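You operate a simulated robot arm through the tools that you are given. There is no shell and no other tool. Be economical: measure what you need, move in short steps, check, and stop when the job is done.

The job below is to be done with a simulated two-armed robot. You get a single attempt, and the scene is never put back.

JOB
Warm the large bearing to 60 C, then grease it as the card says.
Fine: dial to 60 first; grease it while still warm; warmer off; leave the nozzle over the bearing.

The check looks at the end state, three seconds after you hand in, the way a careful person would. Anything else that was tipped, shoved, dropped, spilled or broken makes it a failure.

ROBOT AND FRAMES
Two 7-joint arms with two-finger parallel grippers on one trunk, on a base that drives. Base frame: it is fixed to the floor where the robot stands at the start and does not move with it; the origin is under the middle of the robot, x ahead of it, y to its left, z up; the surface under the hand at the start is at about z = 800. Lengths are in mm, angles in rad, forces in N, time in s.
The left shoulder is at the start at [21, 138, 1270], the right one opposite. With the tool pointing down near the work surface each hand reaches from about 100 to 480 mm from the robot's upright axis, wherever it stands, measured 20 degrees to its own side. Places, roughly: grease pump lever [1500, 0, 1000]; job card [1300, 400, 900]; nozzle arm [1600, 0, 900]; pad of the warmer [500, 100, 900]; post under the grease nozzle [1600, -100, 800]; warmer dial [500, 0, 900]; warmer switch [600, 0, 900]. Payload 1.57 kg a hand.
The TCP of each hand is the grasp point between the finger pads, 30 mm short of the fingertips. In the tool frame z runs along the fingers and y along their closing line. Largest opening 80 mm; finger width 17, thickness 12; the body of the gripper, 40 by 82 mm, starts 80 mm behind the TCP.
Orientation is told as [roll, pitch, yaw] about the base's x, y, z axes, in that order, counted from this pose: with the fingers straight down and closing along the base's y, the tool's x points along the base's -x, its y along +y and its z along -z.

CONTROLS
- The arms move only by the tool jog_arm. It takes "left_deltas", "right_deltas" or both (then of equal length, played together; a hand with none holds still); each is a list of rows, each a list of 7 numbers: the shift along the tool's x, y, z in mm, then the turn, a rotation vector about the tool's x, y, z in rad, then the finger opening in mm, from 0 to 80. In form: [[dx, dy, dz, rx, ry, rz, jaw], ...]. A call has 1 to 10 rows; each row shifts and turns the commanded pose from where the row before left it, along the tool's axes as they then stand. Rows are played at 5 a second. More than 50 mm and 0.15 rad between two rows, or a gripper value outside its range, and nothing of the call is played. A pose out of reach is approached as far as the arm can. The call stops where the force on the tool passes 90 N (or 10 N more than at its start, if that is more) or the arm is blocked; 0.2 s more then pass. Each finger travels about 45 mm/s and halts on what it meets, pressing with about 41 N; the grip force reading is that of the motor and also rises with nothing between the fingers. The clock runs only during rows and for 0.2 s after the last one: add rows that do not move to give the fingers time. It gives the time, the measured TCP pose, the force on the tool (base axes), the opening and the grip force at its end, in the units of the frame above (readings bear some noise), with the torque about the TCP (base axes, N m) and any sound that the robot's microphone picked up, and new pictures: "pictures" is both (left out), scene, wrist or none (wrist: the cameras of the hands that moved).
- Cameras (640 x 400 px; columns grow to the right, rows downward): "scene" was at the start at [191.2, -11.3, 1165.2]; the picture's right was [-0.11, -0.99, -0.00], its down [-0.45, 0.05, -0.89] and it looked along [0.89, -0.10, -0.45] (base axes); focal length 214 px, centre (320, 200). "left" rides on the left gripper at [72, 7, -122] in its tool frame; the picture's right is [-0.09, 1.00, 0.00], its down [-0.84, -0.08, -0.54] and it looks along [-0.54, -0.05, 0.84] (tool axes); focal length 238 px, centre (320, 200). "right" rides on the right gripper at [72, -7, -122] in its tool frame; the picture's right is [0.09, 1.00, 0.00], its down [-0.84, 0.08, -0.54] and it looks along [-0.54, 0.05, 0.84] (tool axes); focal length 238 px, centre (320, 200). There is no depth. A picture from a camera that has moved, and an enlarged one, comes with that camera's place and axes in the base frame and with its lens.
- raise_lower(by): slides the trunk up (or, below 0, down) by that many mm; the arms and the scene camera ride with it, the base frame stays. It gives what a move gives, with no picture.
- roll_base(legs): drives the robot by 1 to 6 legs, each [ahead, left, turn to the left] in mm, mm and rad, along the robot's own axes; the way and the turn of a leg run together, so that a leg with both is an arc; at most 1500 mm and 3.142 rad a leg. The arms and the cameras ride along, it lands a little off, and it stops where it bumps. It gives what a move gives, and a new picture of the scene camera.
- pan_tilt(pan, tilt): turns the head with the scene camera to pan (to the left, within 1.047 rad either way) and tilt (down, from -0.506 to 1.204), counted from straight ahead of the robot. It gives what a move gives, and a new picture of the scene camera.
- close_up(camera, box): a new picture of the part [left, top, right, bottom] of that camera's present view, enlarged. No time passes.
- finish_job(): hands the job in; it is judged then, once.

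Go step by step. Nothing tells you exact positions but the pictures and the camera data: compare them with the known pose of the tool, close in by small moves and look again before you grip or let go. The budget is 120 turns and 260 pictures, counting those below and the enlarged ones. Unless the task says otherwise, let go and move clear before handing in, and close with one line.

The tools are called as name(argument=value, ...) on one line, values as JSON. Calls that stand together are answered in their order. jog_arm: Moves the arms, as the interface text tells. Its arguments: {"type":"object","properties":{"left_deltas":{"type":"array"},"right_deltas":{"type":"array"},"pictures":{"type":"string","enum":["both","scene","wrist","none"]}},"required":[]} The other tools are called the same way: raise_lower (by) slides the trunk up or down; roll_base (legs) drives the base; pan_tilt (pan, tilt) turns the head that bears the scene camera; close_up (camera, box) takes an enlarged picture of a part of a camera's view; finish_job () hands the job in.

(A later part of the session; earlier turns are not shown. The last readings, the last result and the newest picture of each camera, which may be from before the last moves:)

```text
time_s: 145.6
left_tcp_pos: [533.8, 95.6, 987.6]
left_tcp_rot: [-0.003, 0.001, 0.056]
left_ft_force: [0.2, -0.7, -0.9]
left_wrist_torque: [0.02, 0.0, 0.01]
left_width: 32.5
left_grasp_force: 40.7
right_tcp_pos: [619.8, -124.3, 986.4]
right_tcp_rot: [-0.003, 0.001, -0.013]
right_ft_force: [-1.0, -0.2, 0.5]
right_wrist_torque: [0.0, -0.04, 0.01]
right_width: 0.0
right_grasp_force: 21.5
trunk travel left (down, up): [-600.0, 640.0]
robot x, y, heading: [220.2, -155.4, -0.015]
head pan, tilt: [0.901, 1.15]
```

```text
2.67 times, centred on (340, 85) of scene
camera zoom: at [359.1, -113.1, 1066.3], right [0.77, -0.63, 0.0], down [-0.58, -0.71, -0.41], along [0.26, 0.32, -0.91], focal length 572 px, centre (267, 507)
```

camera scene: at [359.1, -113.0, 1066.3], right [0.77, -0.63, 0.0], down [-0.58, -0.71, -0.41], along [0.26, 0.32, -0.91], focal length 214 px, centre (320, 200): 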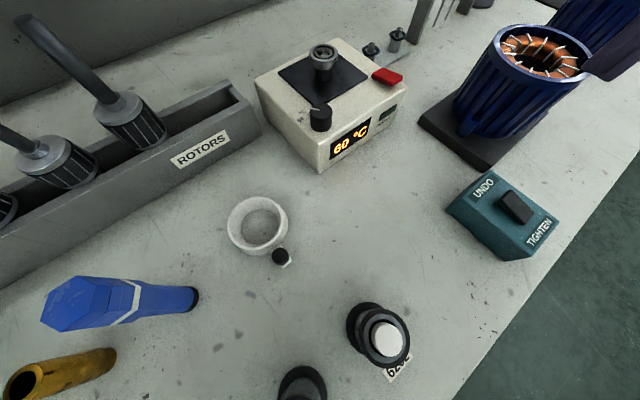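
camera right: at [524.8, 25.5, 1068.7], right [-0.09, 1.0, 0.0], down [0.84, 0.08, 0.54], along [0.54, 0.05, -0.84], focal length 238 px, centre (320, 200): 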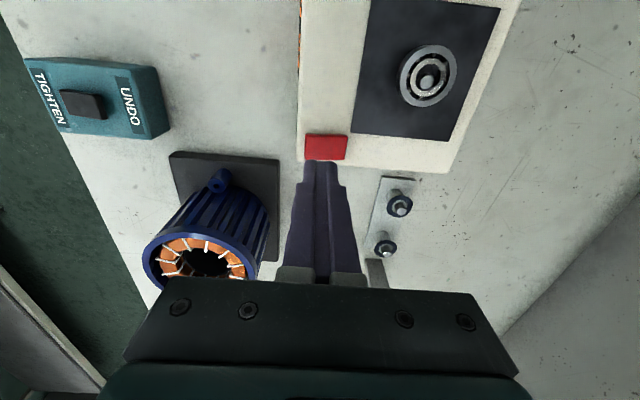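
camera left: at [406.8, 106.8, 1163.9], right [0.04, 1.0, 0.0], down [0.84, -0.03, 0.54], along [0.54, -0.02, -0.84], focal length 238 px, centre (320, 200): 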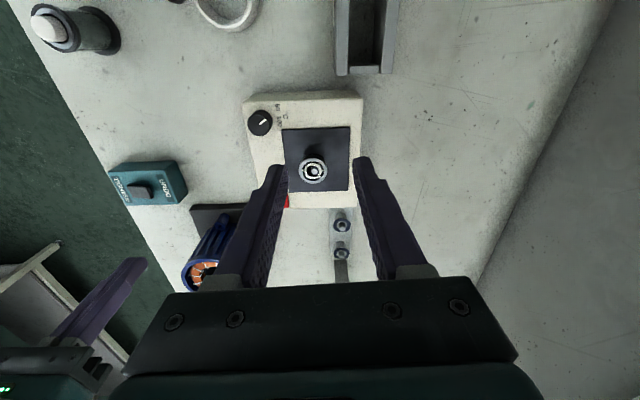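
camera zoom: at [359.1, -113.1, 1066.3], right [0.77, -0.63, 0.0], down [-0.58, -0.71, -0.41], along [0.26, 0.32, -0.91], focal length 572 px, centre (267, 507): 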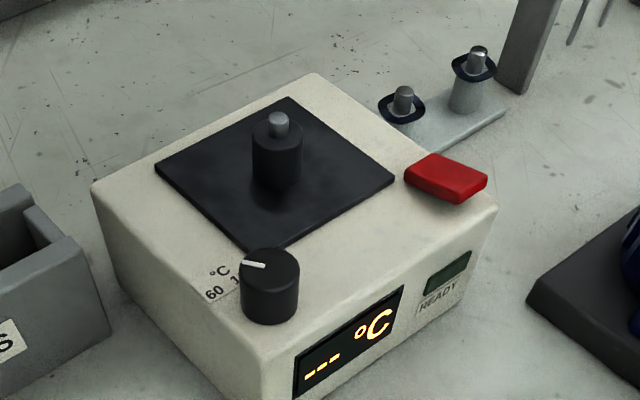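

Without the bearing the display shows "---", so it was reading the bearing itself: 60 °C. Now quickly: strafe left and switch the warmer off with the right hand.

roll_base(legs=[[0, 146, 0.014]])

jog_arm(right_deltas=[[26, 0, 25, 0, 0, 0, 0], [0, 0, 25, 0, 0, 0, 0], [0, 0, 0, 0, 0, 0, 0]], pictures="wrist")

```text
time_s: 146.9
left_tcp_pos: [538.5, 199.0, 993.5]
left_tcp_rot: [-0.009, -0.026, 0.069]
left_ft_force: [0.0, 0.6, -0.6]
left_wrist_torque: [0.01, 0.0, -0.02]
left_width: 32.5
left_grasp_force: 40.6
right_tcp_pos: [618.7, -25.6, 985.6]
right_tcp_rot: [-0.014, 0.004, -0.01]
right_ft_force: [0.2, -0.7, -0.8]
right_wrist_torque: [-0.01, -0.01, -0.04]
right_width: 0.1
right_grasp_force: 21.0
trunk travel left (down, up): [-600.0, 640.0]
robot x, y, heading: [226.1, -49.5, -0.013]
head pan, tilt: [0.901, 1.15]
stopped in leg 1: the robot was blocked; the commanded pose is now the measured one
camera scene: at [356.8, -14.4, 1065.9], right [0.78, -0.63, 0.01], down [-0.57, -0.72, -0.4], along [0.26, 0.31, -0.92], focal length 214 px, centre (320, 200)
```

scene: 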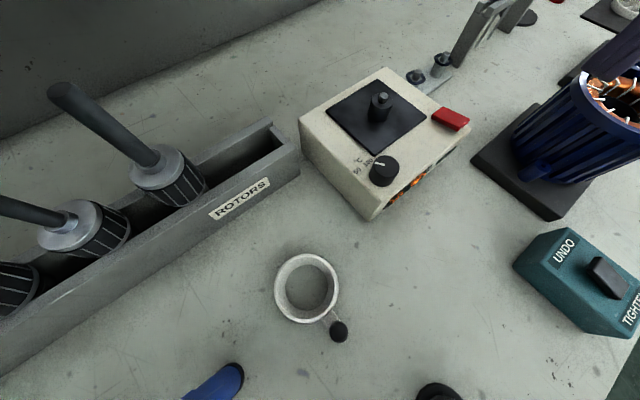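

```text
time_s: 147.7
left_tcp_pos: [538.8, 197.5, 993.9]
left_tcp_rot: [-0.014, -0.027, 0.068]
left_ft_force: [0.8, -0.6, -0.7]
left_wrist_torque: [-0.01, -0.01, 0.0]
left_width: 32.1
left_grasp_force: 39.8
right_tcp_pos: [592.1, -26.4, 938.2]
right_tcp_rot: [-0.018, 0.004, -0.007]
right_ft_force: [0.5, 0.1, 0.2]
right_wrist_torque: [0.0, -0.01, -0.05]
right_width: 0.1
right_grasp_force: 21.2
trunk travel left (down, up): [-600.0, 640.0]
robot x, y, heading: [221.5, -47.2, -0.011]
head pan, tilt: [0.901, 1.15]
camera right: at [522.0, -31.5, 1059.4], right [-0.08, 1.0, -0.02], down [0.84, 0.08, 0.54], along [0.54, 0.03, -0.84], focal length 238 px, centre (320, 200)
```

right: 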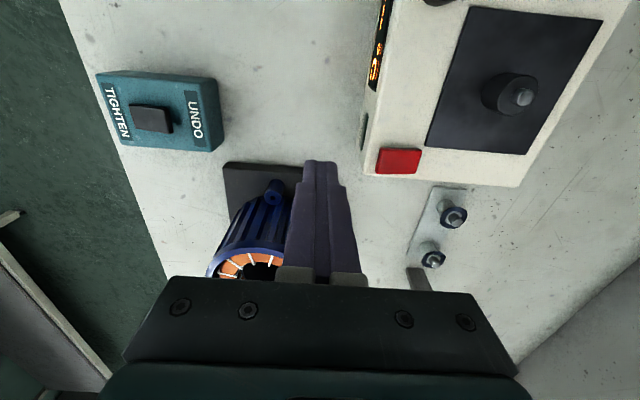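

The left elbow reached the shelf again. Back off 15 mm and reach the switch with the arm instead.

roll_base(legs=[[0, -18, 0.012]])

jog_arm(right_deltas=[[0, 30, 0, 0, 0, 0, 0], [0, 33, 0, 0, 0, 0, 0], [0, 0, 10, 0, 0, 0, 0], [0, 0, 0, 0, 0, 0, 0]], pictures="wrist")

```text
time_s: 148.5
left_tcp_pos: [535.3, 197.7, 993.6]
left_tcp_rot: [0.001, -0.02, 0.081]
left_ft_force: [-0.8, 0.3, -0.2]
left_wrist_torque: [0.0, -0.01, 0.03]
left_width: 31.8
left_grasp_force: 40.7
right_tcp_pos: [593.4, -24.6, 935.7]
right_tcp_rot: [-0.002, 0.002, 0.005]
right_ft_force: [1.5, -0.3, 0.6]
right_wrist_torque: [0.03, 0.0, 0.01]
right_width: 0.0
right_grasp_force: 21.2
trunk travel left (down, up): [-600.0, 640.0]
robot x, y, heading: [221.9, -62.1, 0.005]
head pan, tilt: [0.901, 1.15]
camera scene: at [358.1, -16.1, 1065.3], right [0.79, -0.62, 0.0], down [-0.56, -0.72, -0.41], along [0.25, 0.32, -0.91], focal length 214 px, centre (320, 200)
```

scene: 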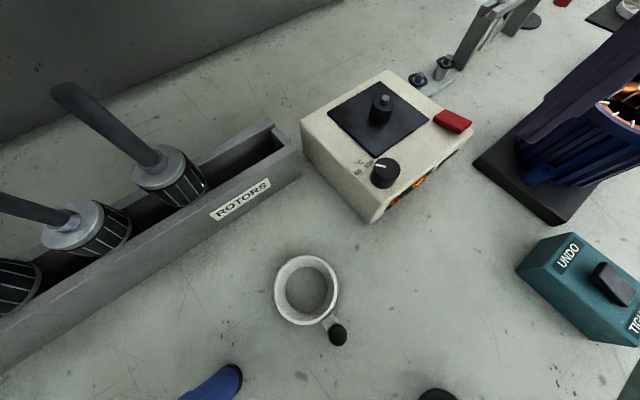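

```text
time_s: 149.5
left_tcp_pos: [535.3, 198.4, 994.3]
left_tcp_rot: [-0.002, -0.021, 0.08]
left_ft_force: [0.5, 0.3, 0.1]
left_wrist_torque: [-0.03, -0.03, -0.03]
left_width: 31.9
left_grasp_force: 40.4
right_tcp_pos: [594.9, 17.7, 927.0]
right_tcp_rot: [-0.002, 0.0, 0.007]
right_ft_force: [-0.1, 0.0, 0.7]
right_wrist_torque: [0.0, -0.02, 0.0]
right_width: 0.2
right_grasp_force: 21.5
right hand out of reach, approached as far as the arm can: row 2
trunk travel left (down, up): [-600.0, 640.0]
robot x, y, heading: [219.8, -64.2, 0.005]
head pan, tilt: [0.901, 1.15]
camera right: at [524.2, 9.3, 1048.6], right [-0.1, 1.0, 0.0], down [0.84, 0.08, 0.54], along [0.54, 0.05, -0.84], focal length 238 px, centre (320, 200)
```

right: 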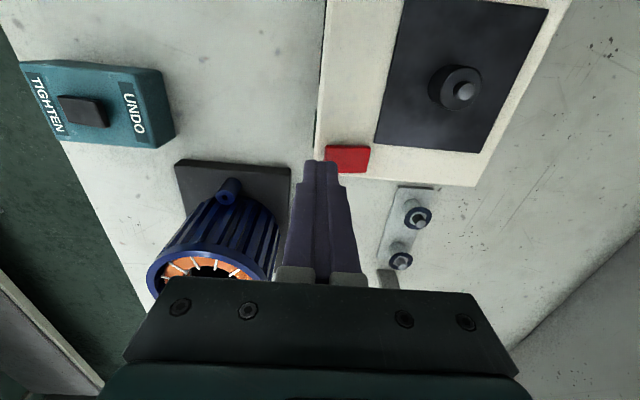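

The fingertips are over the -y end of the rocker. Press down.

jog_arm(right_deltas=[[0, 0, 12, 0, 0, 0, 0], [0, 0, 4, 0, 0, 0, 0], [0, 0, 3, 0, 0, 0, 0], [0, 0, 2, 0, 0, 0, 0], [0, 0, 0, 0, 0, 0, 0]], pictures="wrist")

close_up(camera="scene", box=[360, 80, 500, 220])

```text
time_s: 150.7
left_tcp_pos: [535.0, 198.6, 994.7]
left_tcp_rot: [0.001, -0.02, 0.081]
left_ft_force: [0.2, -0.3, -0.2]
left_wrist_torque: [0.02, 0.0, -0.03]
left_width: 32.3
left_grasp_force: 40.6
right_tcp_pos: [592.9, 16.4, 908.9]
right_tcp_rot: [0.0, 0.001, 0.005]
right_ft_force: [-3.7, -0.6, 12.5]
right_wrist_torque: [0.09, 0.08, 0.04]
right_width: 0.1
right_grasp_force: 20.8
trunk travel left (down, up): [-600.0, 640.0]
robot x, y, heading: [225.3, -61.4, 0.01]
head pan, tilt: [0.901, 1.15]
camera right: at [522.5, 9.3, 1028.6], right [-0.1, 1.0, 0.0], down [0.84, 0.08, 0.54], along [0.54, 0.05, -0.84], focal length 238 px, centre (320, 200)
```

right: 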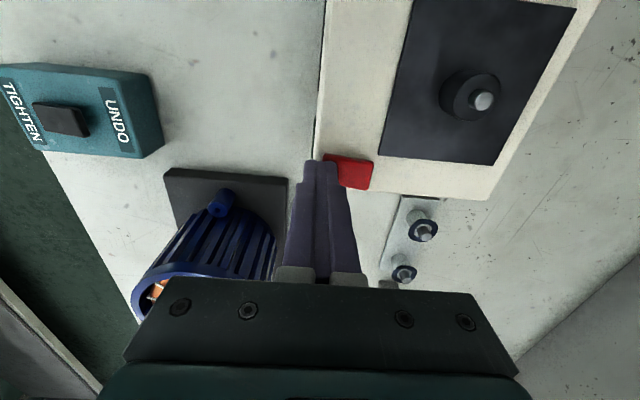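

```text
2.86 times, centred on (430, 150) of scene
camera zoom: at [358.2, -16.0, 1066.5], right [0.79, -0.62, 0.0], down [-0.56, -0.72, -0.41], along [0.25, 0.32, -0.91], focal length 613 px, centre (6, 343)
```

zoom: 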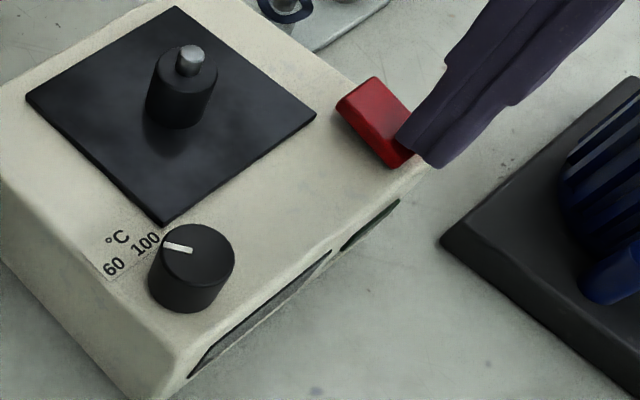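

Rocker flipped and the display went dark: warmer off. Lift the right hand aside, raise the trunk and drive to the grease station with the bearing in the left hand.

jog_arm(right_deltas=[[0, 0, -25, 0, 0, 0, 0], [0, 0, -40, 0, 0, 0, 0], [0, -40, -20, 0, 0, 0, 0], [0, -45, -15, 0, 0, 0, 0], [0, -45, 0, 0, 0, 0, 0], [0, -45, 0, 0, 0, 0, 0]], pictures="none")

raise_lower(by=150)

roll_base(legs=[[0, -163, 0], [985, 0, 0]])

pan_tilt(pan=-0.1, tilt=0.95)

```text
time_s: 152.1
left_tcp_pos: [534.5, 198.8, 993.8]
left_tcp_rot: [0.0, -0.02, 0.08]
left_ft_force: [0.7, -0.4, 0.4]
left_wrist_torque: [-0.01, 0.01, -0.02]
left_width: 32.1
left_grasp_force: 39.8
right_tcp_pos: [595.9, -158.8, 1006.7]
right_tcp_rot: [-0.004, 0.003, 0.004]
right_ft_force: [-0.1, 0.3, -0.5]
right_wrist_torque: [-0.04, -0.01, 0.02]
right_width: 0.2
right_grasp_force: 21.5
trunk travel left (down, up): [-600.0, 640.0]
robot x, y, heading: [221.0, -58.8, 0.005]
head pan, tilt: [0.901, 1.15]
```

```text
time_s: 153.8
left_tcp_pos: [536.2, 198.1, 1144.0]
left_tcp_rot: [0.001, -0.019, 0.079]
left_ft_force: [0.3, -0.6, -1.4]
left_wrist_torque: [0.04, 0.0, -0.01]
left_width: 32.2
left_grasp_force: 40.8
right_tcp_pos: [596.6, -157.5, 1158.3]
right_tcp_rot: [-0.001, 0.003, 0.006]
right_ft_force: [-0.6, 0.5, -0.1]
right_wrist_torque: [0.03, 0.06, 0.04]
right_width: 0.1
right_grasp_force: 21.4
trunk travel left (down, up): [-750.0, 490.0]
robot x, y, heading: [222.2, -64.0, 0.006]
head pan, tilt: [0.901, 1.15]
```

```text
time_s: 160.0
left_tcp_pos: [1523.6, 50.7, 1144.2]
left_tcp_rot: [0.0, -0.022, 0.097]
left_ft_force: [-0.5, 0.5, 0.0]
left_wrist_torque: [-0.01, -0.03, 0.02]
left_width: 32.1
left_grasp_force: 40.8
right_tcp_pos: [1590.4, -302.8, 1158.3]
right_tcp_rot: [-0.001, 0.003, 0.023]
right_ft_force: [-0.3, -0.5, -0.1]
right_wrist_torque: [-0.01, 0.02, -0.02]
right_width: 0.0
right_grasp_force: 21.5
trunk travel left (down, up): [-750.0, 490.0]
robot x, y, heading: [1211.9, -215.5, 0.021]
head pan, tilt: [0.901, 1.15]
camera scene: at [1350.0, -165.9, 1216.3], right [0.8, -0.6, 0.0], down [-0.55, -0.73, -0.41], along [0.25, 0.33, -0.91], focal length 214 px, centre (320, 200)
```

scene: 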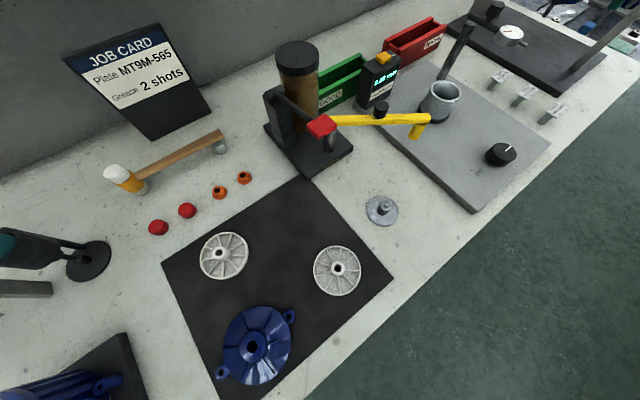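

```text
time_s: 161.3
left_tcp_pos: [1523.3, 51.5, 1145.3]
left_tcp_rot: [0.0, -0.022, 0.097]
left_ft_force: [0.4, 0.3, -0.1]
left_wrist_torque: [0.02, -0.02, -0.01]
left_width: 32.1
left_grasp_force: 41.1
right_tcp_pos: [1590.9, -302.8, 1156.8]
right_tcp_rot: [-0.001, 0.004, 0.023]
right_ft_force: [-0.9, 0.3, 0.0]
right_wrist_torque: [-0.01, -0.02, 0.01]
right_width: 0.0
right_grasp_force: 21.2
trunk travel left (down, up): [-750.0, 490.0]
robot x, y, heading: [1216.6, -214.0, 0.022]
head pan, tilt: [-0.099, 0.949]
camera scene: at [1386.5, -219.0, 1229.6], right [-0.08, -1.0, 0.0], down [-0.81, 0.06, -0.58], along [0.58, -0.04, -0.81], focal length 214 px, centre (320, 200)
```

scene: 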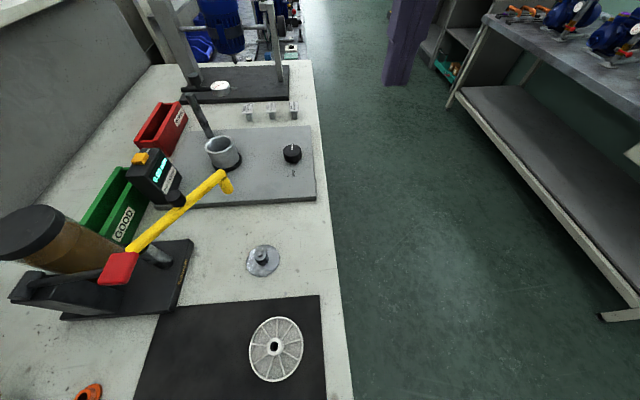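

Arrived. Move the left hand over the spindle, then lower the trunk.

jog_arm(left_deltas=[[-1, -42, 0, 0, 0.02, 0, 28], [-1, -42, 0, 0, 0, 0, 28], [-1, -42, 0, 0, 0, 0, 28], [-1, -42, 0, 0, 0, 0, 28], [0, 0, 0, 0, 0, 0, 28]], pictures="none")

raise_lower(by=-150)

jog_arm(left_deltas=[[0, 0, 10, 0, 0, 0, 28], [0, 0, 0, 0, 0, 0, 28]])

close_up(camera="left", box=[240, 80, 400, 220])

```text
time_s: 162.5
left_tcp_pos: [1543.1, -114.5, 1142.9]
left_tcp_rot: [0.0, -0.001, 0.096]
left_ft_force: [-0.5, 0.3, -0.7]
left_wrist_torque: [0.01, 0.01, 0.0]
left_width: 32.3
left_grasp_force: 40.7
right_tcp_pos: [1590.4, -303.3, 1156.9]
right_tcp_rot: [-0.002, 0.001, 0.023]
right_ft_force: [-0.7, 0.2, 0.8]
right_wrist_torque: [0.02, 0.0, -0.01]
right_width: 0.1
right_grasp_force: 21.1
trunk travel left (down, up): [-750.0, 490.0]
robot x, y, heading: [1216.2, -213.2, 0.023]
head pan, tilt: [-0.099, 0.949]
```

```text
time_s: 164.2
left_tcp_pos: [1543.7, -115.2, 994.0]
left_tcp_rot: [0.0, 0.002, 0.096]
left_ft_force: [-0.5, 0.3, -0.8]
left_wrist_torque: [0.02, -0.01, 0.01]
left_width: 32.4
left_grasp_force: 40.9
right_tcp_pos: [1591.3, -302.8, 1008.1]
right_tcp_rot: [-0.002, 0.003, 0.023]
right_ft_force: [-0.6, 0.2, 0.0]
right_wrist_torque: [0.01, 0.01, -0.02]
right_width: 0.0
right_grasp_force: 21.2
trunk travel left (down, up): [-600.0, 640.0]
robot x, y, heading: [1211.7, -215.5, 0.019]
head pan, tilt: [-0.099, 0.949]
```

```text
time_s: 164.8
left_tcp_pos: [1543.7, -115.2, 982.9]
left_tcp_rot: [0.0, -0.001, 0.097]
left_ft_force: [-0.8, 1.0, 0.0]
left_wrist_torque: [-0.02, 0.0, 0.08]
left_width: 32.0
left_grasp_force: 40.5
right_tcp_pos: [1590.7, -302.8, 1007.9]
right_tcp_rot: [-0.002, 0.003, 0.022]
right_ft_force: [-0.4, 0.1, 1.0]
right_wrist_torque: [-0.03, 0.0, -0.02]
right_width: 0.0
right_grasp_force: 21.3
trunk travel left (down, up): [-600.0, 640.0]
robot x, y, heading: [1217.3, -211.8, 0.024]
head pan, tilt: [-0.099, 0.949]
camera scene: at [1386.5, -219.1, 1079.6], right [-0.08, -1.0, 0.0], down [-0.81, 0.06, -0.58], along [0.58, -0.05, -0.81], focal length 214 px, centre (320, 200)
camera left: at [1470.6, -115.9, 1104.9], right [0.0, 1.0, 0.0], down [0.84, 0.0, 0.54], along [0.54, 0.0, -0.84], focal length 238 px, centre (320, 200)
```

scene: 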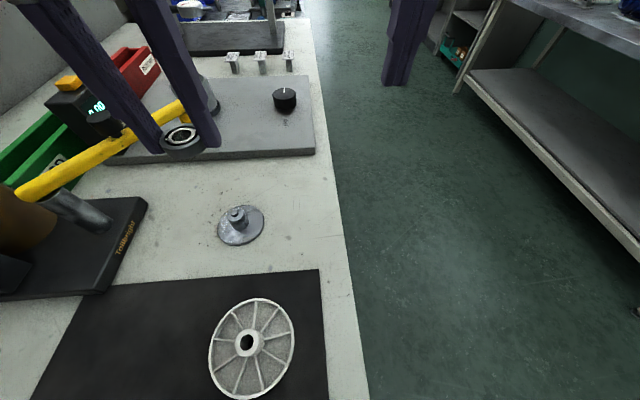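
left: 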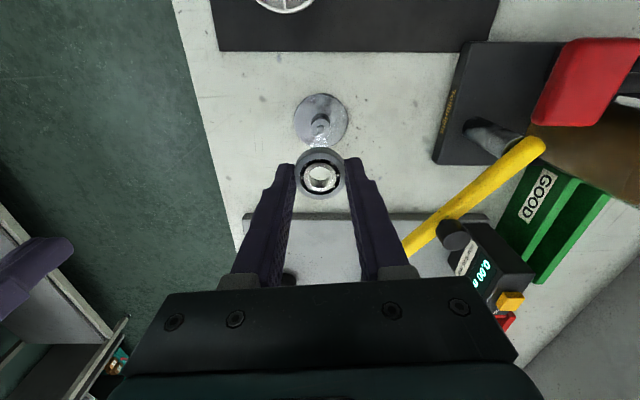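

```text
2.86 times, centred on (320, 150) of left
camera zoom: at [1470.6, -115.9, 1104.9], right [0.0, 1.0, 0.0], down [0.84, 0.0, 0.54], along [0.54, 0.0, -0.84], focal length 681 px, centre (320, 343)
```

zoom: 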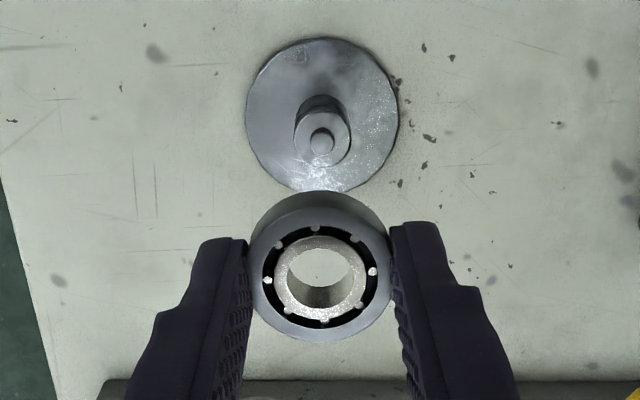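

The spindle is ~8 mm further ahead, well aligned in y. Move ahead 7 mm, lower and look again.

jog_arm(left_deltas=[[-7, -0.7, 20, 0, 0, 0, 28], [0, 0, 35, 0, 0, 0, 28], [0, 0, 30, 0, 0, 0, 28], [0, 0, 0, 0, 0, 0, 28]], pictures="none")

close_up(camera="left", box=[260, 100, 380, 210])

close_up(camera="scene", box=[180, 140, 300, 260])

```text
time_s: 165.8
left_tcp_pos: [1550.4, -115.1, 897.7]
left_tcp_rot: [-0.001, -0.001, 0.095]
left_ft_force: [0.2, -0.1, 0.0]
left_wrist_torque: [0.02, -0.03, 0.01]
left_width: 32.1
left_grasp_force: 40.9
right_tcp_pos: [1590.7, -303.1, 1007.0]
right_tcp_rot: [-0.001, 0.004, 0.023]
right_ft_force: [-0.3, 0.2, 0.6]
right_wrist_torque: [-0.03, -0.02, 0.02]
right_width: 0.1
right_grasp_force: 21.2
trunk travel left (down, up): [-600.0, 640.0]
robot x, y, heading: [1211.7, -212.0, 0.022]
head pan, tilt: [-0.099, 0.949]
```

```text
3.64 times, centred on (320, 155) of left
camera zoom: at [1478.1, -115.9, 1019.7], right [0.0, 1.0, 0.0], down [0.84, 0.0, 0.54], along [0.54, 0.0, -0.84], focal length 867 px, centre (320, 364)
```

zoom: 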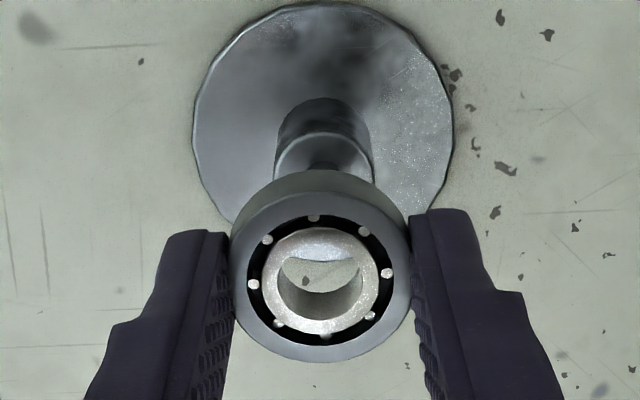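

```text
3.33 times, centred on (240, 200) of scene
camera zoom: at [1386.6, -219.1, 1079.6], right [-0.08, -1.0, 0.0], down [-0.81, 0.06, -0.58], along [0.58, -0.05, -0.81], focal length 715 px, centre (587, 200)
```

zoom: 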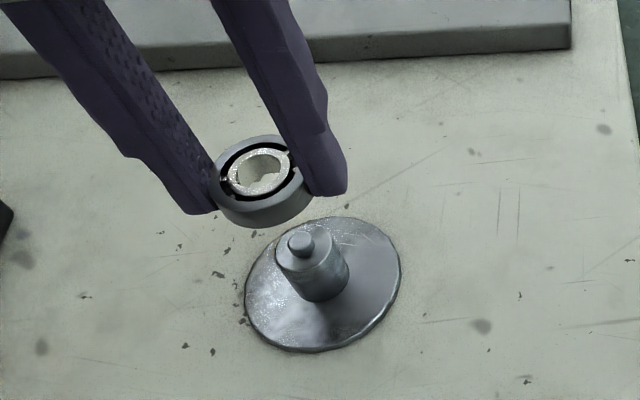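

Pin at ≈(1552.5, -115), top ≈832. Shift 3 mm ahead and lower to just above it.

jog_arm(left_deltas=[[-3, 0.3, 15, 0, 0, 0, 28], [0, 0, 18, 0, 0, 0, 28], [0, 0, 0, 0, 0, 0, 28]], pictures="none")

close_up(camera="left", box=[270, 110, 370, 210])

close_up(camera="scene", box=[190, 160, 280, 240])

```text
time_s: 166.6
left_tcp_pos: [1554.4, -113.6, 863.4]
left_tcp_rot: [-0.001, 0.0, 0.095]
left_ft_force: [-0.1, -0.7, -1.0]
left_wrist_torque: [0.03, 0.0, 0.03]
left_width: 32.1
left_grasp_force: 40.6
right_tcp_pos: [1591.8, -302.8, 1008.0]
right_tcp_rot: [-0.001, 0.001, 0.024]
right_ft_force: [0.0, 0.2, -0.4]
right_wrist_torque: [0.01, 0.0, 0.01]
right_width: 0.0
right_grasp_force: 20.8
trunk travel left (down, up): [-600.0, 640.0]
robot x, y, heading: [1216.8, -218.2, 0.02]
head pan, tilt: [-0.099, 0.949]
```

```text
4.00 times, centred on (320, 160) of left
camera zoom: at [1480.7, -114.9, 985.8], right [0.0, 1.0, 0.0], down [0.84, 0.0, 0.54], along [0.54, 0.0, -0.84], focal length 953 px, centre (320, 360)
```

zoom: 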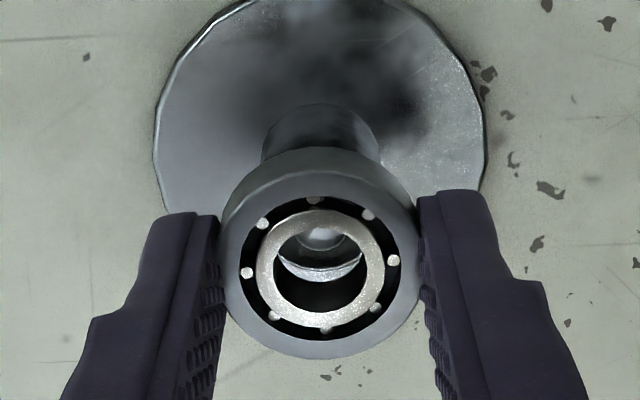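

```text
5.00 times, centred on (235, 200) of scene
camera zoom: at [1386.5, -219.1, 1079.6], right [-0.08, -1.0, 0.0], down [-0.81, 0.06, -0.58], along [0.58, -0.05, -0.81], focal length 1072 px, centre (745, 200)
```

zoom: 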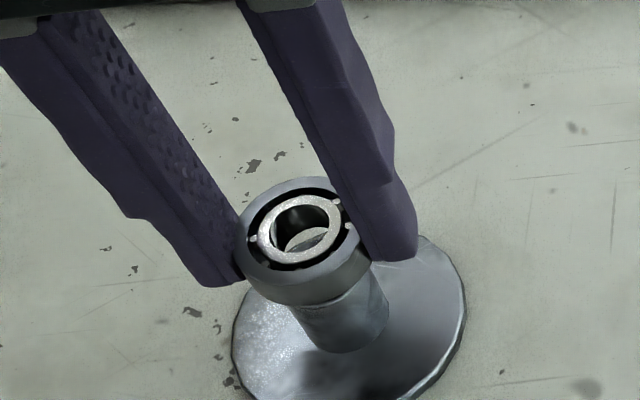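

Nearly aligned; shift 1.5 mm ahead and lower onto the shoulder.

jog_arm(left_deltas=[[-1.5, 0.5, 3, 0, 0, 0, 28], [0, 0, 4, 0, 0, 0, 28], [0, 0, 3, 0, 0, 0, 28], [0, 0, 0, 0, 0, 0, 28]], pictures="none")

close_up(camera="left", box=[270, 110, 370, 210])

```text
time_s: 167.6
left_tcp_pos: [1556.7, -113.4, 856.5]
left_tcp_rot: [-0.003, -0.001, 0.095]
left_ft_force: [-10.7, 0.2, 32.3]
left_wrist_torque: [-0.02, 0.3, -0.02]
left_width: 32.3
left_grasp_force: 41.0
right_tcp_pos: [1590.0, -303.3, 1008.6]
right_tcp_rot: [-0.002, 0.001, 0.022]
right_ft_force: [0.0, -0.2, -0.4]
right_wrist_torque: [0.02, 0.01, -0.02]
right_width: 0.0
right_grasp_force: 21.0
trunk travel left (down, up): [-600.0, 640.0]
robot x, y, heading: [1215.0, -213.9, 0.021]
head pan, tilt: [-0.099, 0.949]
```

```text
4.00 times, centred on (320, 160) of left
camera zoom: at [1481.9, -114.4, 978.2], right [0.0, 1.0, 0.0], down [0.84, 0.0, 0.54], along [0.54, 0.0, -0.84], focal length 953 px, centre (320, 360)
```

zoom: 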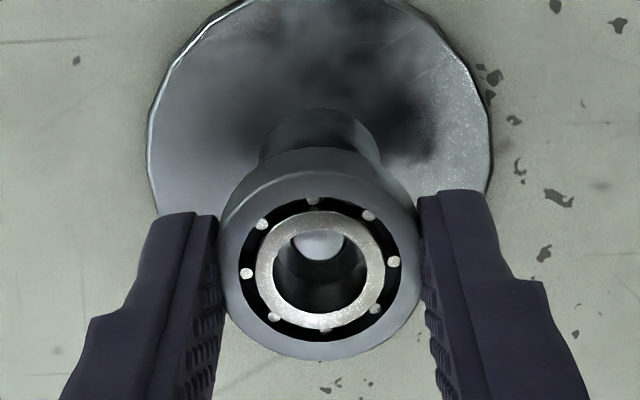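

There is 32 N contact. I'll look from the side to see whether it is seated or resting on the pin.

close_up(camera="scene", box=[210, 180, 270, 230])

jog_arm(left_deltas=[[0, 0, -2, 0, 0, 0, 28], [0.7, 0, -1, 0, 0, 0, 28], [0, 0, 0, 0, 0, 0, 28]], pictures="none")

close_up(camera="left", box=[290, 130, 350, 190])

```text
8.00 times, centred on (240, 205) of scene
camera zoom: at [1386.5, -218.4, 1080.0], right [-0.08, -1.0, 0.0], down [-0.81, 0.06, -0.58], along [0.58, -0.04, -0.81], focal length 1716 px, centre (960, 160)
```

zoom: 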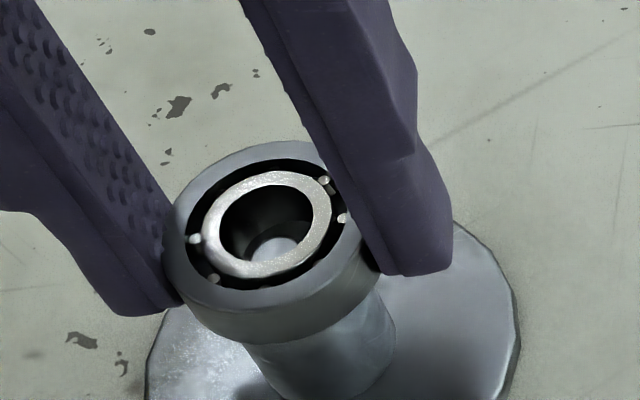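

```text
time_s: 168.4
left_tcp_pos: [1553.7, -112.3, 856.2]
left_tcp_rot: [0.003, 0.001, 0.099]
left_ft_force: [1.2, -0.4, 1.5]
left_wrist_torque: [-0.03, -0.05, -0.02]
left_width: 32.3
left_grasp_force: 40.4
right_tcp_pos: [1591.6, -302.8, 1008.4]
right_tcp_rot: [-0.002, 0.001, 0.023]
right_ft_force: [-0.3, 0.7, 0.2]
right_wrist_torque: [0.01, 0.0, 0.02]
right_width: 0.1
right_grasp_force: 21.2
trunk travel left (down, up): [-600.0, 640.0]
robot x, y, heading: [1217.8, -213.3, 0.024]
head pan, tilt: [-0.099, 0.949]
```

```text
6.67 times, centred on (320, 160) of left
camera zoom: at [1481.2, -114.3, 978.4], right [0.0, 1.0, 0.0], down [0.84, 0.0, 0.54], along [0.54, 0.0, -0.84], focal length 1589 px, centre (320, 467)
```

zoom: 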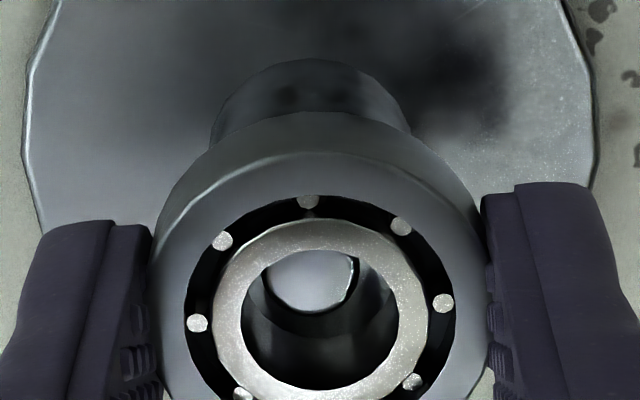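

Analysis of both views says the pin is inside the bore and the bearing is just touching the shoulder, but ~2.5 mm too far ahead. Slide it back 2.3 mm and press lightly.

jog_arm(left_deltas=[[1.2, 0, -0.5, 0, 0, 0, 28], [1.2, 0, 0, 0, 0, 0, 28], [0, 0, 1.5, 0, 0, 0, 28], [0, 0, 1, 0, 0, 0, 28], [0, 0, 0, 0, 0, 0, 28]], pictures="none")

close_up(camera="left", box=[290, 130, 350, 190])

close_up(camera="scene", box=[210, 180, 270, 230])

```text
time_s: 169.6
left_tcp_pos: [1552.2, -113.2, 858.0]
left_tcp_rot: [0.001, -0.001, 0.097]
left_ft_force: [-0.7, 0.6, 2.3]
left_wrist_torque: [0.02, 0.0, 0.0]
left_width: 32.3
left_grasp_force: 40.4
right_tcp_pos: [1590.5, -303.0, 1007.5]
right_tcp_rot: [-0.003, 0.002, 0.023]
right_ft_force: [0.0, 0.1, 0.2]
right_wrist_torque: [0.04, -0.03, -0.03]
right_width: 0.2
right_grasp_force: 21.0
trunk travel left (down, up): [-600.0, 640.0]
robot x, y, heading: [1213.0, -213.2, 0.022]
head pan, tilt: [-0.099, 0.949]
```

```text
6.67 times, centred on (320, 160) of left
camera zoom: at [1479.1, -114.5, 978.2], right [0.0, 1.0, 0.0], down [0.84, 0.0, 0.54], along [0.54, 0.0, -0.84], focal length 1589 px, centre (320, 467)
```

zoom: 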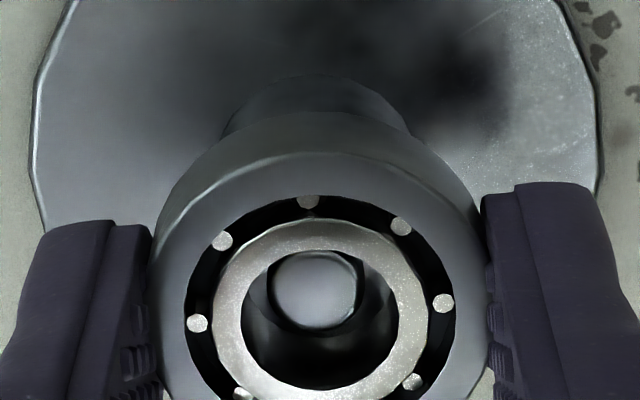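

```text
8.00 times, centred on (240, 205) of scene
camera zoom: at [1386.6, -219.0, 1079.7], right [-0.08, -1.0, 0.0], down [-0.81, 0.06, -0.58], along [0.58, -0.05, -0.81], focal length 1716 px, centre (960, 160)
```

zoom: 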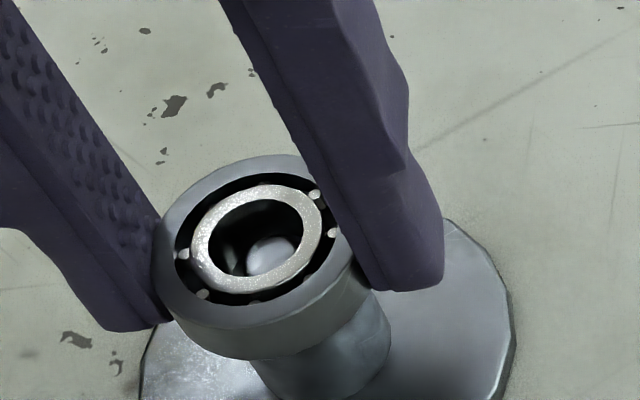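

The pin is near the centre of the bore now. Press 2 mm more to verify seating.

jog_arm(left_deltas=[[0.5, 0, 1, 0, 0, 0, 28], [0, 0, 1, 0, 0, 0, 28], [0, 0, 1, 0, 0, 0, 28], [0, 0, 0, 0, 0, 0, 28]], pictures="none")

close_up(camera="left", box=[290, 130, 350, 190])

```text
time_s: 170.6
left_tcp_pos: [1552.3, -113.4, 854.9]
left_tcp_rot: [-0.002, -0.004, 0.096]
left_ft_force: [-7.0, 0.7, 33.0]
left_wrist_torque: [0.03, 0.15, -0.04]
left_width: 32.4
left_grasp_force: 40.6
right_tcp_pos: [1591.8, -302.5, 1008.9]
right_tcp_rot: [-0.002, 0.003, 0.022]
right_ft_force: [0.6, 0.8, 0.4]
right_wrist_torque: [0.02, 0.01, -0.02]
right_width: 0.0
right_grasp_force: 21.0
trunk travel left (down, up): [-600.0, 640.0]
robot x, y, heading: [1211.8, -215.9, 0.02]
head pan, tilt: [-0.099, 0.949]
```

```text
6.67 times, centred on (320, 160) of left
camera zoom: at [1479.2, -114.3, 976.3], right [0.0, 1.0, 0.0], down [0.84, 0.0, 0.54], along [0.54, 0.0, -0.84], focal length 1589 px, centre (320, 467)
```

zoom: 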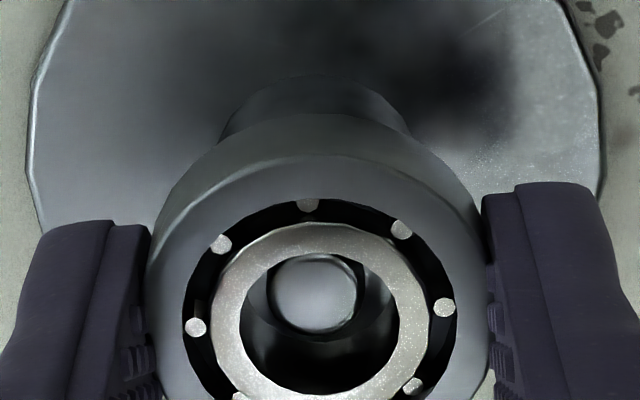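

Firm contact at the shoulder. Ease off, release and lift.

jog_arm(left_deltas=[[0, 0, -2, 0, 0, 0, 28], [0, 0, 0, 0, 0, 0, 44], [0, 0, 0, 0, 0, 0, 56], [0, 0, 0, 0, 0, 0, 56], [0, 0, -20, 0, 0, 0, 56], [0, 0, -40, 0, 0, 0, 56], [0, 0, -40, 0, 0, 0, 40], [0, 0, -30, 0, 0, 0, 40], [0, 0, 0, 0, 0, 0, 40]])

close_up(camera="scene", box=[190, 160, 290, 250])

close_up(camera="left", box=[260, 80, 380, 180])

```text
time_s: 172.6
left_tcp_pos: [1549.8, -115.0, 985.9]
left_tcp_rot: [0.0, 0.0, 0.096]
left_ft_force: [-0.3, 0.0, -0.7]
left_wrist_torque: [0.01, 0.01, -0.02]
left_width: 39.8
left_grasp_force: 0.1
right_tcp_pos: [1590.0, -303.5, 1008.4]
right_tcp_rot: [-0.002, 0.004, 0.023]
right_ft_force: [0.8, -0.2, 0.2]
right_wrist_torque: [0.0, 0.0, -0.02]
right_width: 0.0
right_grasp_force: 20.9
trunk travel left (down, up): [-600.0, 640.0]
robot x, y, heading: [1218.2, -210.1, 0.018]
head pan, tilt: [-0.099, 0.949]
camera scene: at [1386.5, -219.1, 1079.6], right [-0.08, -1.0, 0.0], down [-0.81, 0.06, -0.58], along [0.58, -0.05, -0.81], focal length 214 px, centre (320, 200)
camera left: at [1477.7, -115.3, 1108.1], right [0.0, 1.0, 0.0], down [0.84, 0.0, 0.54], along [0.54, 0.0, -0.84], focal length 238 px, centre (320, 200)
```

scene: 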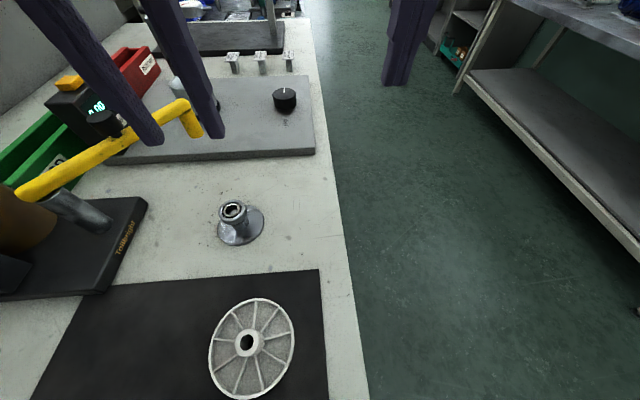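
left: 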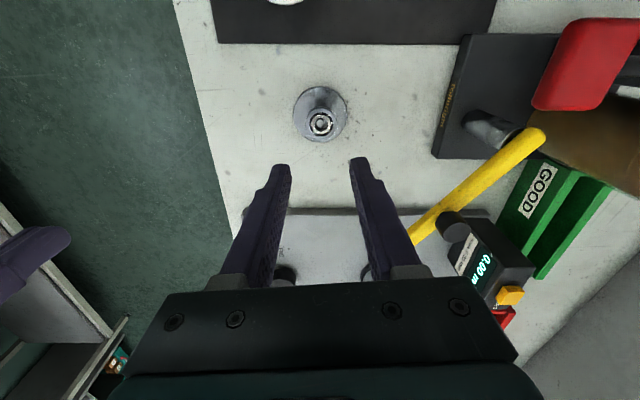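

```text
4.44 times, centred on (240, 205) of scene
camera zoom: at [1386.5, -219.1, 1079.6], right [-0.08, -1.0, 0.0], down [-0.81, 0.06, -0.58], along [0.58, -0.05, -0.81], focal length 953 px, centre (676, 178)
```

zoom: 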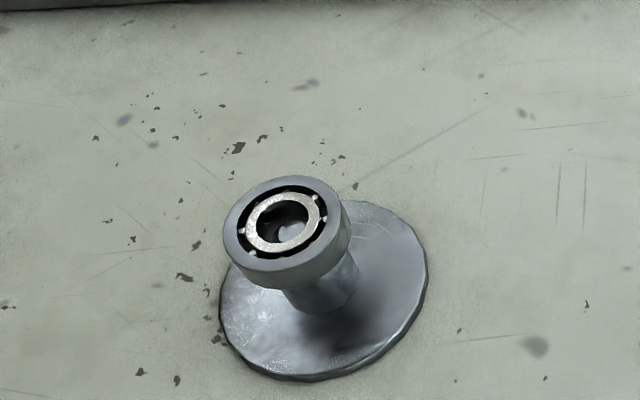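

```text
4.00 times, centred on (320, 130) of left
camera zoom: at [1477.7, -115.3, 1108.1], right [0.0, 1.0, 0.0], down [0.84, 0.0, 0.54], along [0.54, 0.0, -0.84], focal length 953 px, centre (320, 480)
```

zoom: 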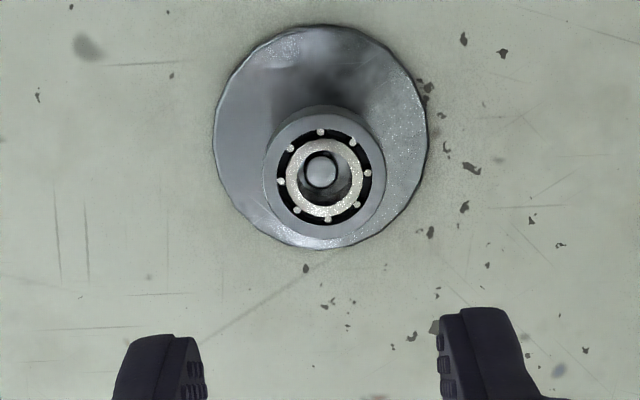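

The bearing sits level on the spindle. Now the nozzle arm: move the left hand above its black knob near (1615, 7).

jog_arm(left_deltas=[[0, 0, -15, 0, 0, 0, 50], [-25.5, 38.3, 0, 0, 0, 0, 50], [-25.5, 38.3, 0, 0, 0, 0, 50], [-25.5, 38.3, 0, 0, 0, 0, 50], [0, 0, 0, 0, 0, 0, 50]])

close_up(camera="left", box=[220, 60, 420, 220])

close_up(camera="scene", box=[0, 40, 240, 240])

```text
time_s: 173.8
left_tcp_pos: [1617.2, 5.1, 999.0]
left_tcp_rot: [-0.001, -0.001, 0.096]
left_ft_force: [-0.1, -0.4, 0.0]
left_wrist_torque: [-0.01, 0.03, 0.03]
left_width: 50.0
left_grasp_force: 0.0
right_tcp_pos: [1591.0, -302.4, 1007.1]
right_tcp_rot: [0.0, 0.003, 0.022]
right_ft_force: [0.7, 0.2, -0.4]
right_wrist_torque: [0.03, -0.01, 0.01]
right_width: 0.2
right_grasp_force: 21.7
trunk travel left (down, up): [-600.0, 640.0]
robot x, y, heading: [1217.4, -212.0, 0.021]
head pan, tilt: [-0.099, 0.949]
camera scene: at [1386.5, -219.1, 1079.6], right [-0.08, -1.0, 0.0], down [-0.81, 0.06, -0.58], along [0.58, -0.05, -0.81], focal length 214 px, centre (320, 200)
camera left: at [1543.9, 4.4, 1120.5], right [0.0, 1.0, 0.0], down [0.84, 0.0, 0.54], along [0.54, 0.0, -0.84], focal length 238 px, centre (320, 200)
```

scene: 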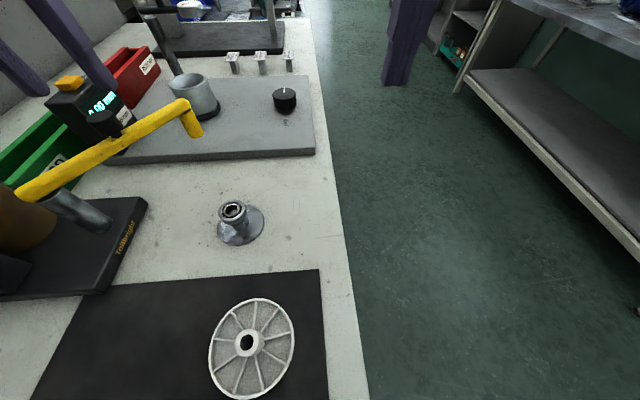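
left: 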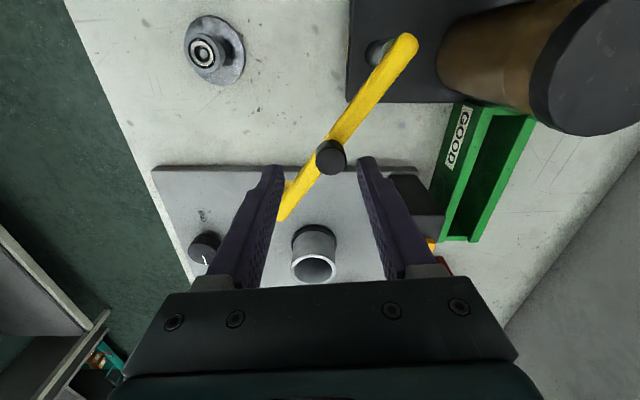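

```text
2.50 times, centred on (320, 140) of left
camera zoom: at [1543.9, 4.4, 1120.5], right [0.0, 1.0, 0.0], down [0.84, 0.0, 0.54], along [0.54, 0.0, -0.84], focal length 596 px, centre (320, 350)
```

zoom: 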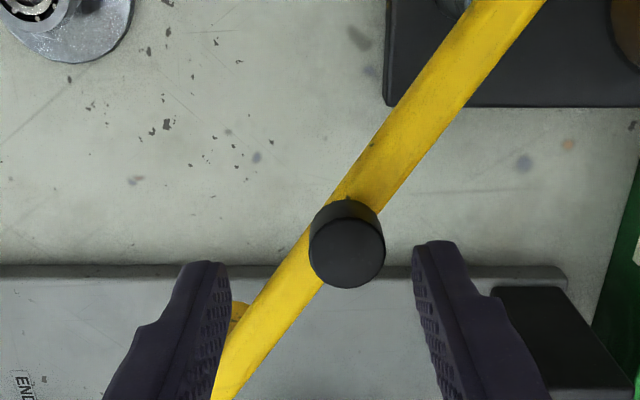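

```text
2.00 times, centred on (120, 140) of scene
camera zoom: at [1386.5, -219.1, 1079.6], right [-0.08, -1.0, 0.0], down [-0.81, 0.06, -0.58], along [0.58, -0.05, -0.81], focal length 429 px, centre (720, 320)
```

zoom: 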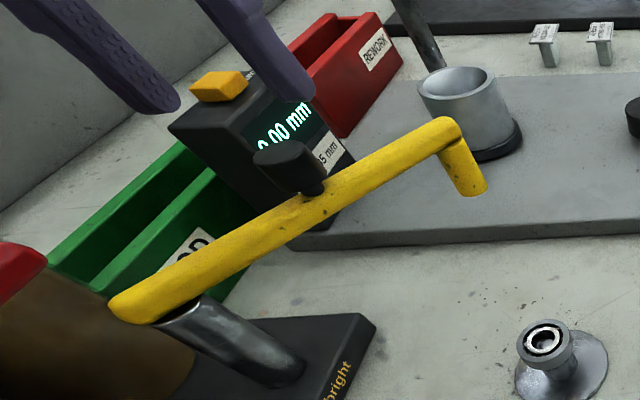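

Knob ≈(1623, 13), top ≈936. I'll align the fingers tangentially, descend around the knob and cage it loosely.

jog_arm(left_deltas=[[-6.8, 7.4, 0, 0, 0, 0, 50], [0, 0, 0, 0, 0, 0.115, 50], [0, 0, 0, 0, 0, 0.115, 50], [0, 0, 15, 0, 0, 0.115, 50], [0, 0, 0, 0, 0, 0, 50]], pictures="none")

close_up(camera="left", box=[240, 80, 400, 220])

```text
time_s: 175.0
left_tcp_pos: [1620.7, 16.1, 986.1]
left_tcp_rot: [0.0, 0.0, -0.251]
left_ft_force: [1.3, -0.3, -0.7]
left_wrist_torque: [-0.01, -0.04, 0.0]
left_width: 50.0
left_grasp_force: 0.0
right_tcp_pos: [1590.0, -301.9, 1008.3]
right_tcp_rot: [-0.003, 0.003, 0.023]
right_ft_force: [-0.5, 0.3, -0.3]
right_wrist_torque: [0.01, 0.0, -0.04]
right_width: 0.3
right_grasp_force: 21.1
trunk travel left (down, up): [-600.0, 640.0]
robot x, y, heading: [1217.2, -210.9, 0.02]
head pan, tilt: [-0.099, 0.949]
```

```text
2.86 times, centred on (320, 150) of left
camera zoom: at [1553.0, 39.5, 1107.2], right [0.34, 0.94, 0.0], down [0.79, -0.28, 0.54], along [0.51, -0.18, -0.84], focal length 681 px, centre (320, 343)
```

zoom: 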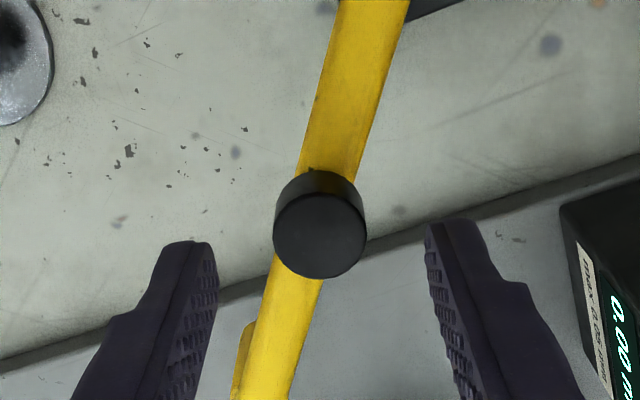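

Centred. Descend and close to a loose cage.

jog_arm(left_deltas=[[-3, 0, 16, 0, 0, 0, 50], [0, 0, 16, 0, 0, 0, 50], [0, 0, 0, 0, 0, 0, 30], [0, 0, 0, 0, 0, 0, 30], [0, 0, 0, 0, 0, 0, 30]], pictures="none")

close_up(camera="left", box=[240, 80, 400, 220])

close_up(camera="scene", box=[0, 40, 240, 240])

```text
time_s: 176.2
left_tcp_pos: [1625.9, 15.4, 953.4]
left_tcp_rot: [-0.001, -0.002, -0.251]
left_ft_force: [-0.2, -0.2, -0.7]
left_wrist_torque: [-0.02, -0.01, -0.01]
left_width: 30.1
left_grasp_force: 0.1
right_tcp_pos: [1589.8, -302.9, 1008.0]
right_tcp_rot: [-0.001, 0.003, 0.024]
right_ft_force: [0.2, 0.7, -0.4]
right_wrist_torque: [-0.03, 0.0, 0.01]
right_width: 0.0
right_grasp_force: 20.9
trunk travel left (down, up): [-600.0, 640.0]
robot x, y, heading: [1212.0, -212.7, 0.02]
head pan, tilt: [-0.099, 0.949]
```

```text
2.86 times, centred on (320, 150) of left
camera zoom: at [1557.2, 38.3, 1075.1], right [0.33, 0.94, 0.0], down [0.79, -0.28, 0.54], along [0.51, -0.18, -0.84], focal length 681 px, centre (320, 343)
```

zoom: 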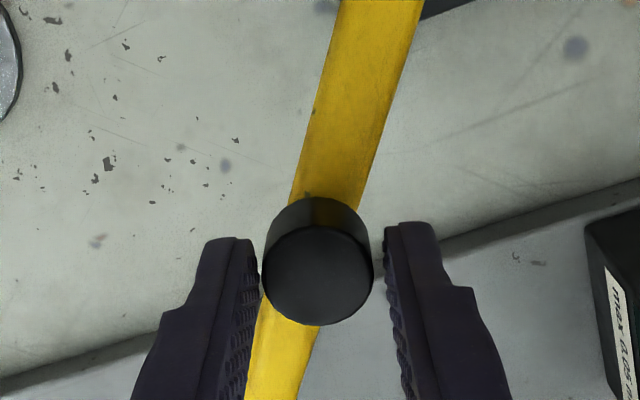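

```text
2.00 times, centred on (120, 140) of scene
camera zoom: at [1386.6, -219.1, 1079.6], right [-0.08, -1.0, 0.0], down [-0.81, 0.06, -0.58], along [0.58, -0.05, -0.81], focal length 429 px, centre (720, 320)
```

zoom: 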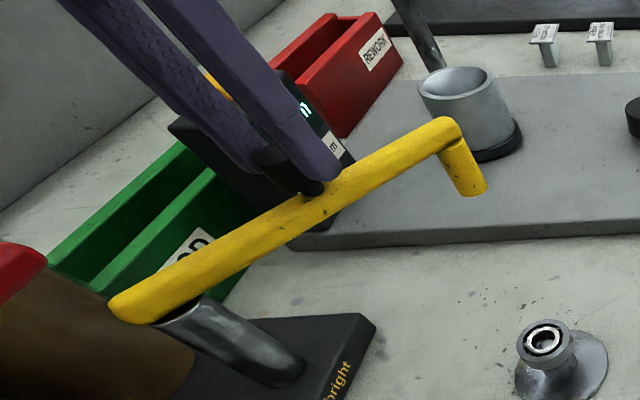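

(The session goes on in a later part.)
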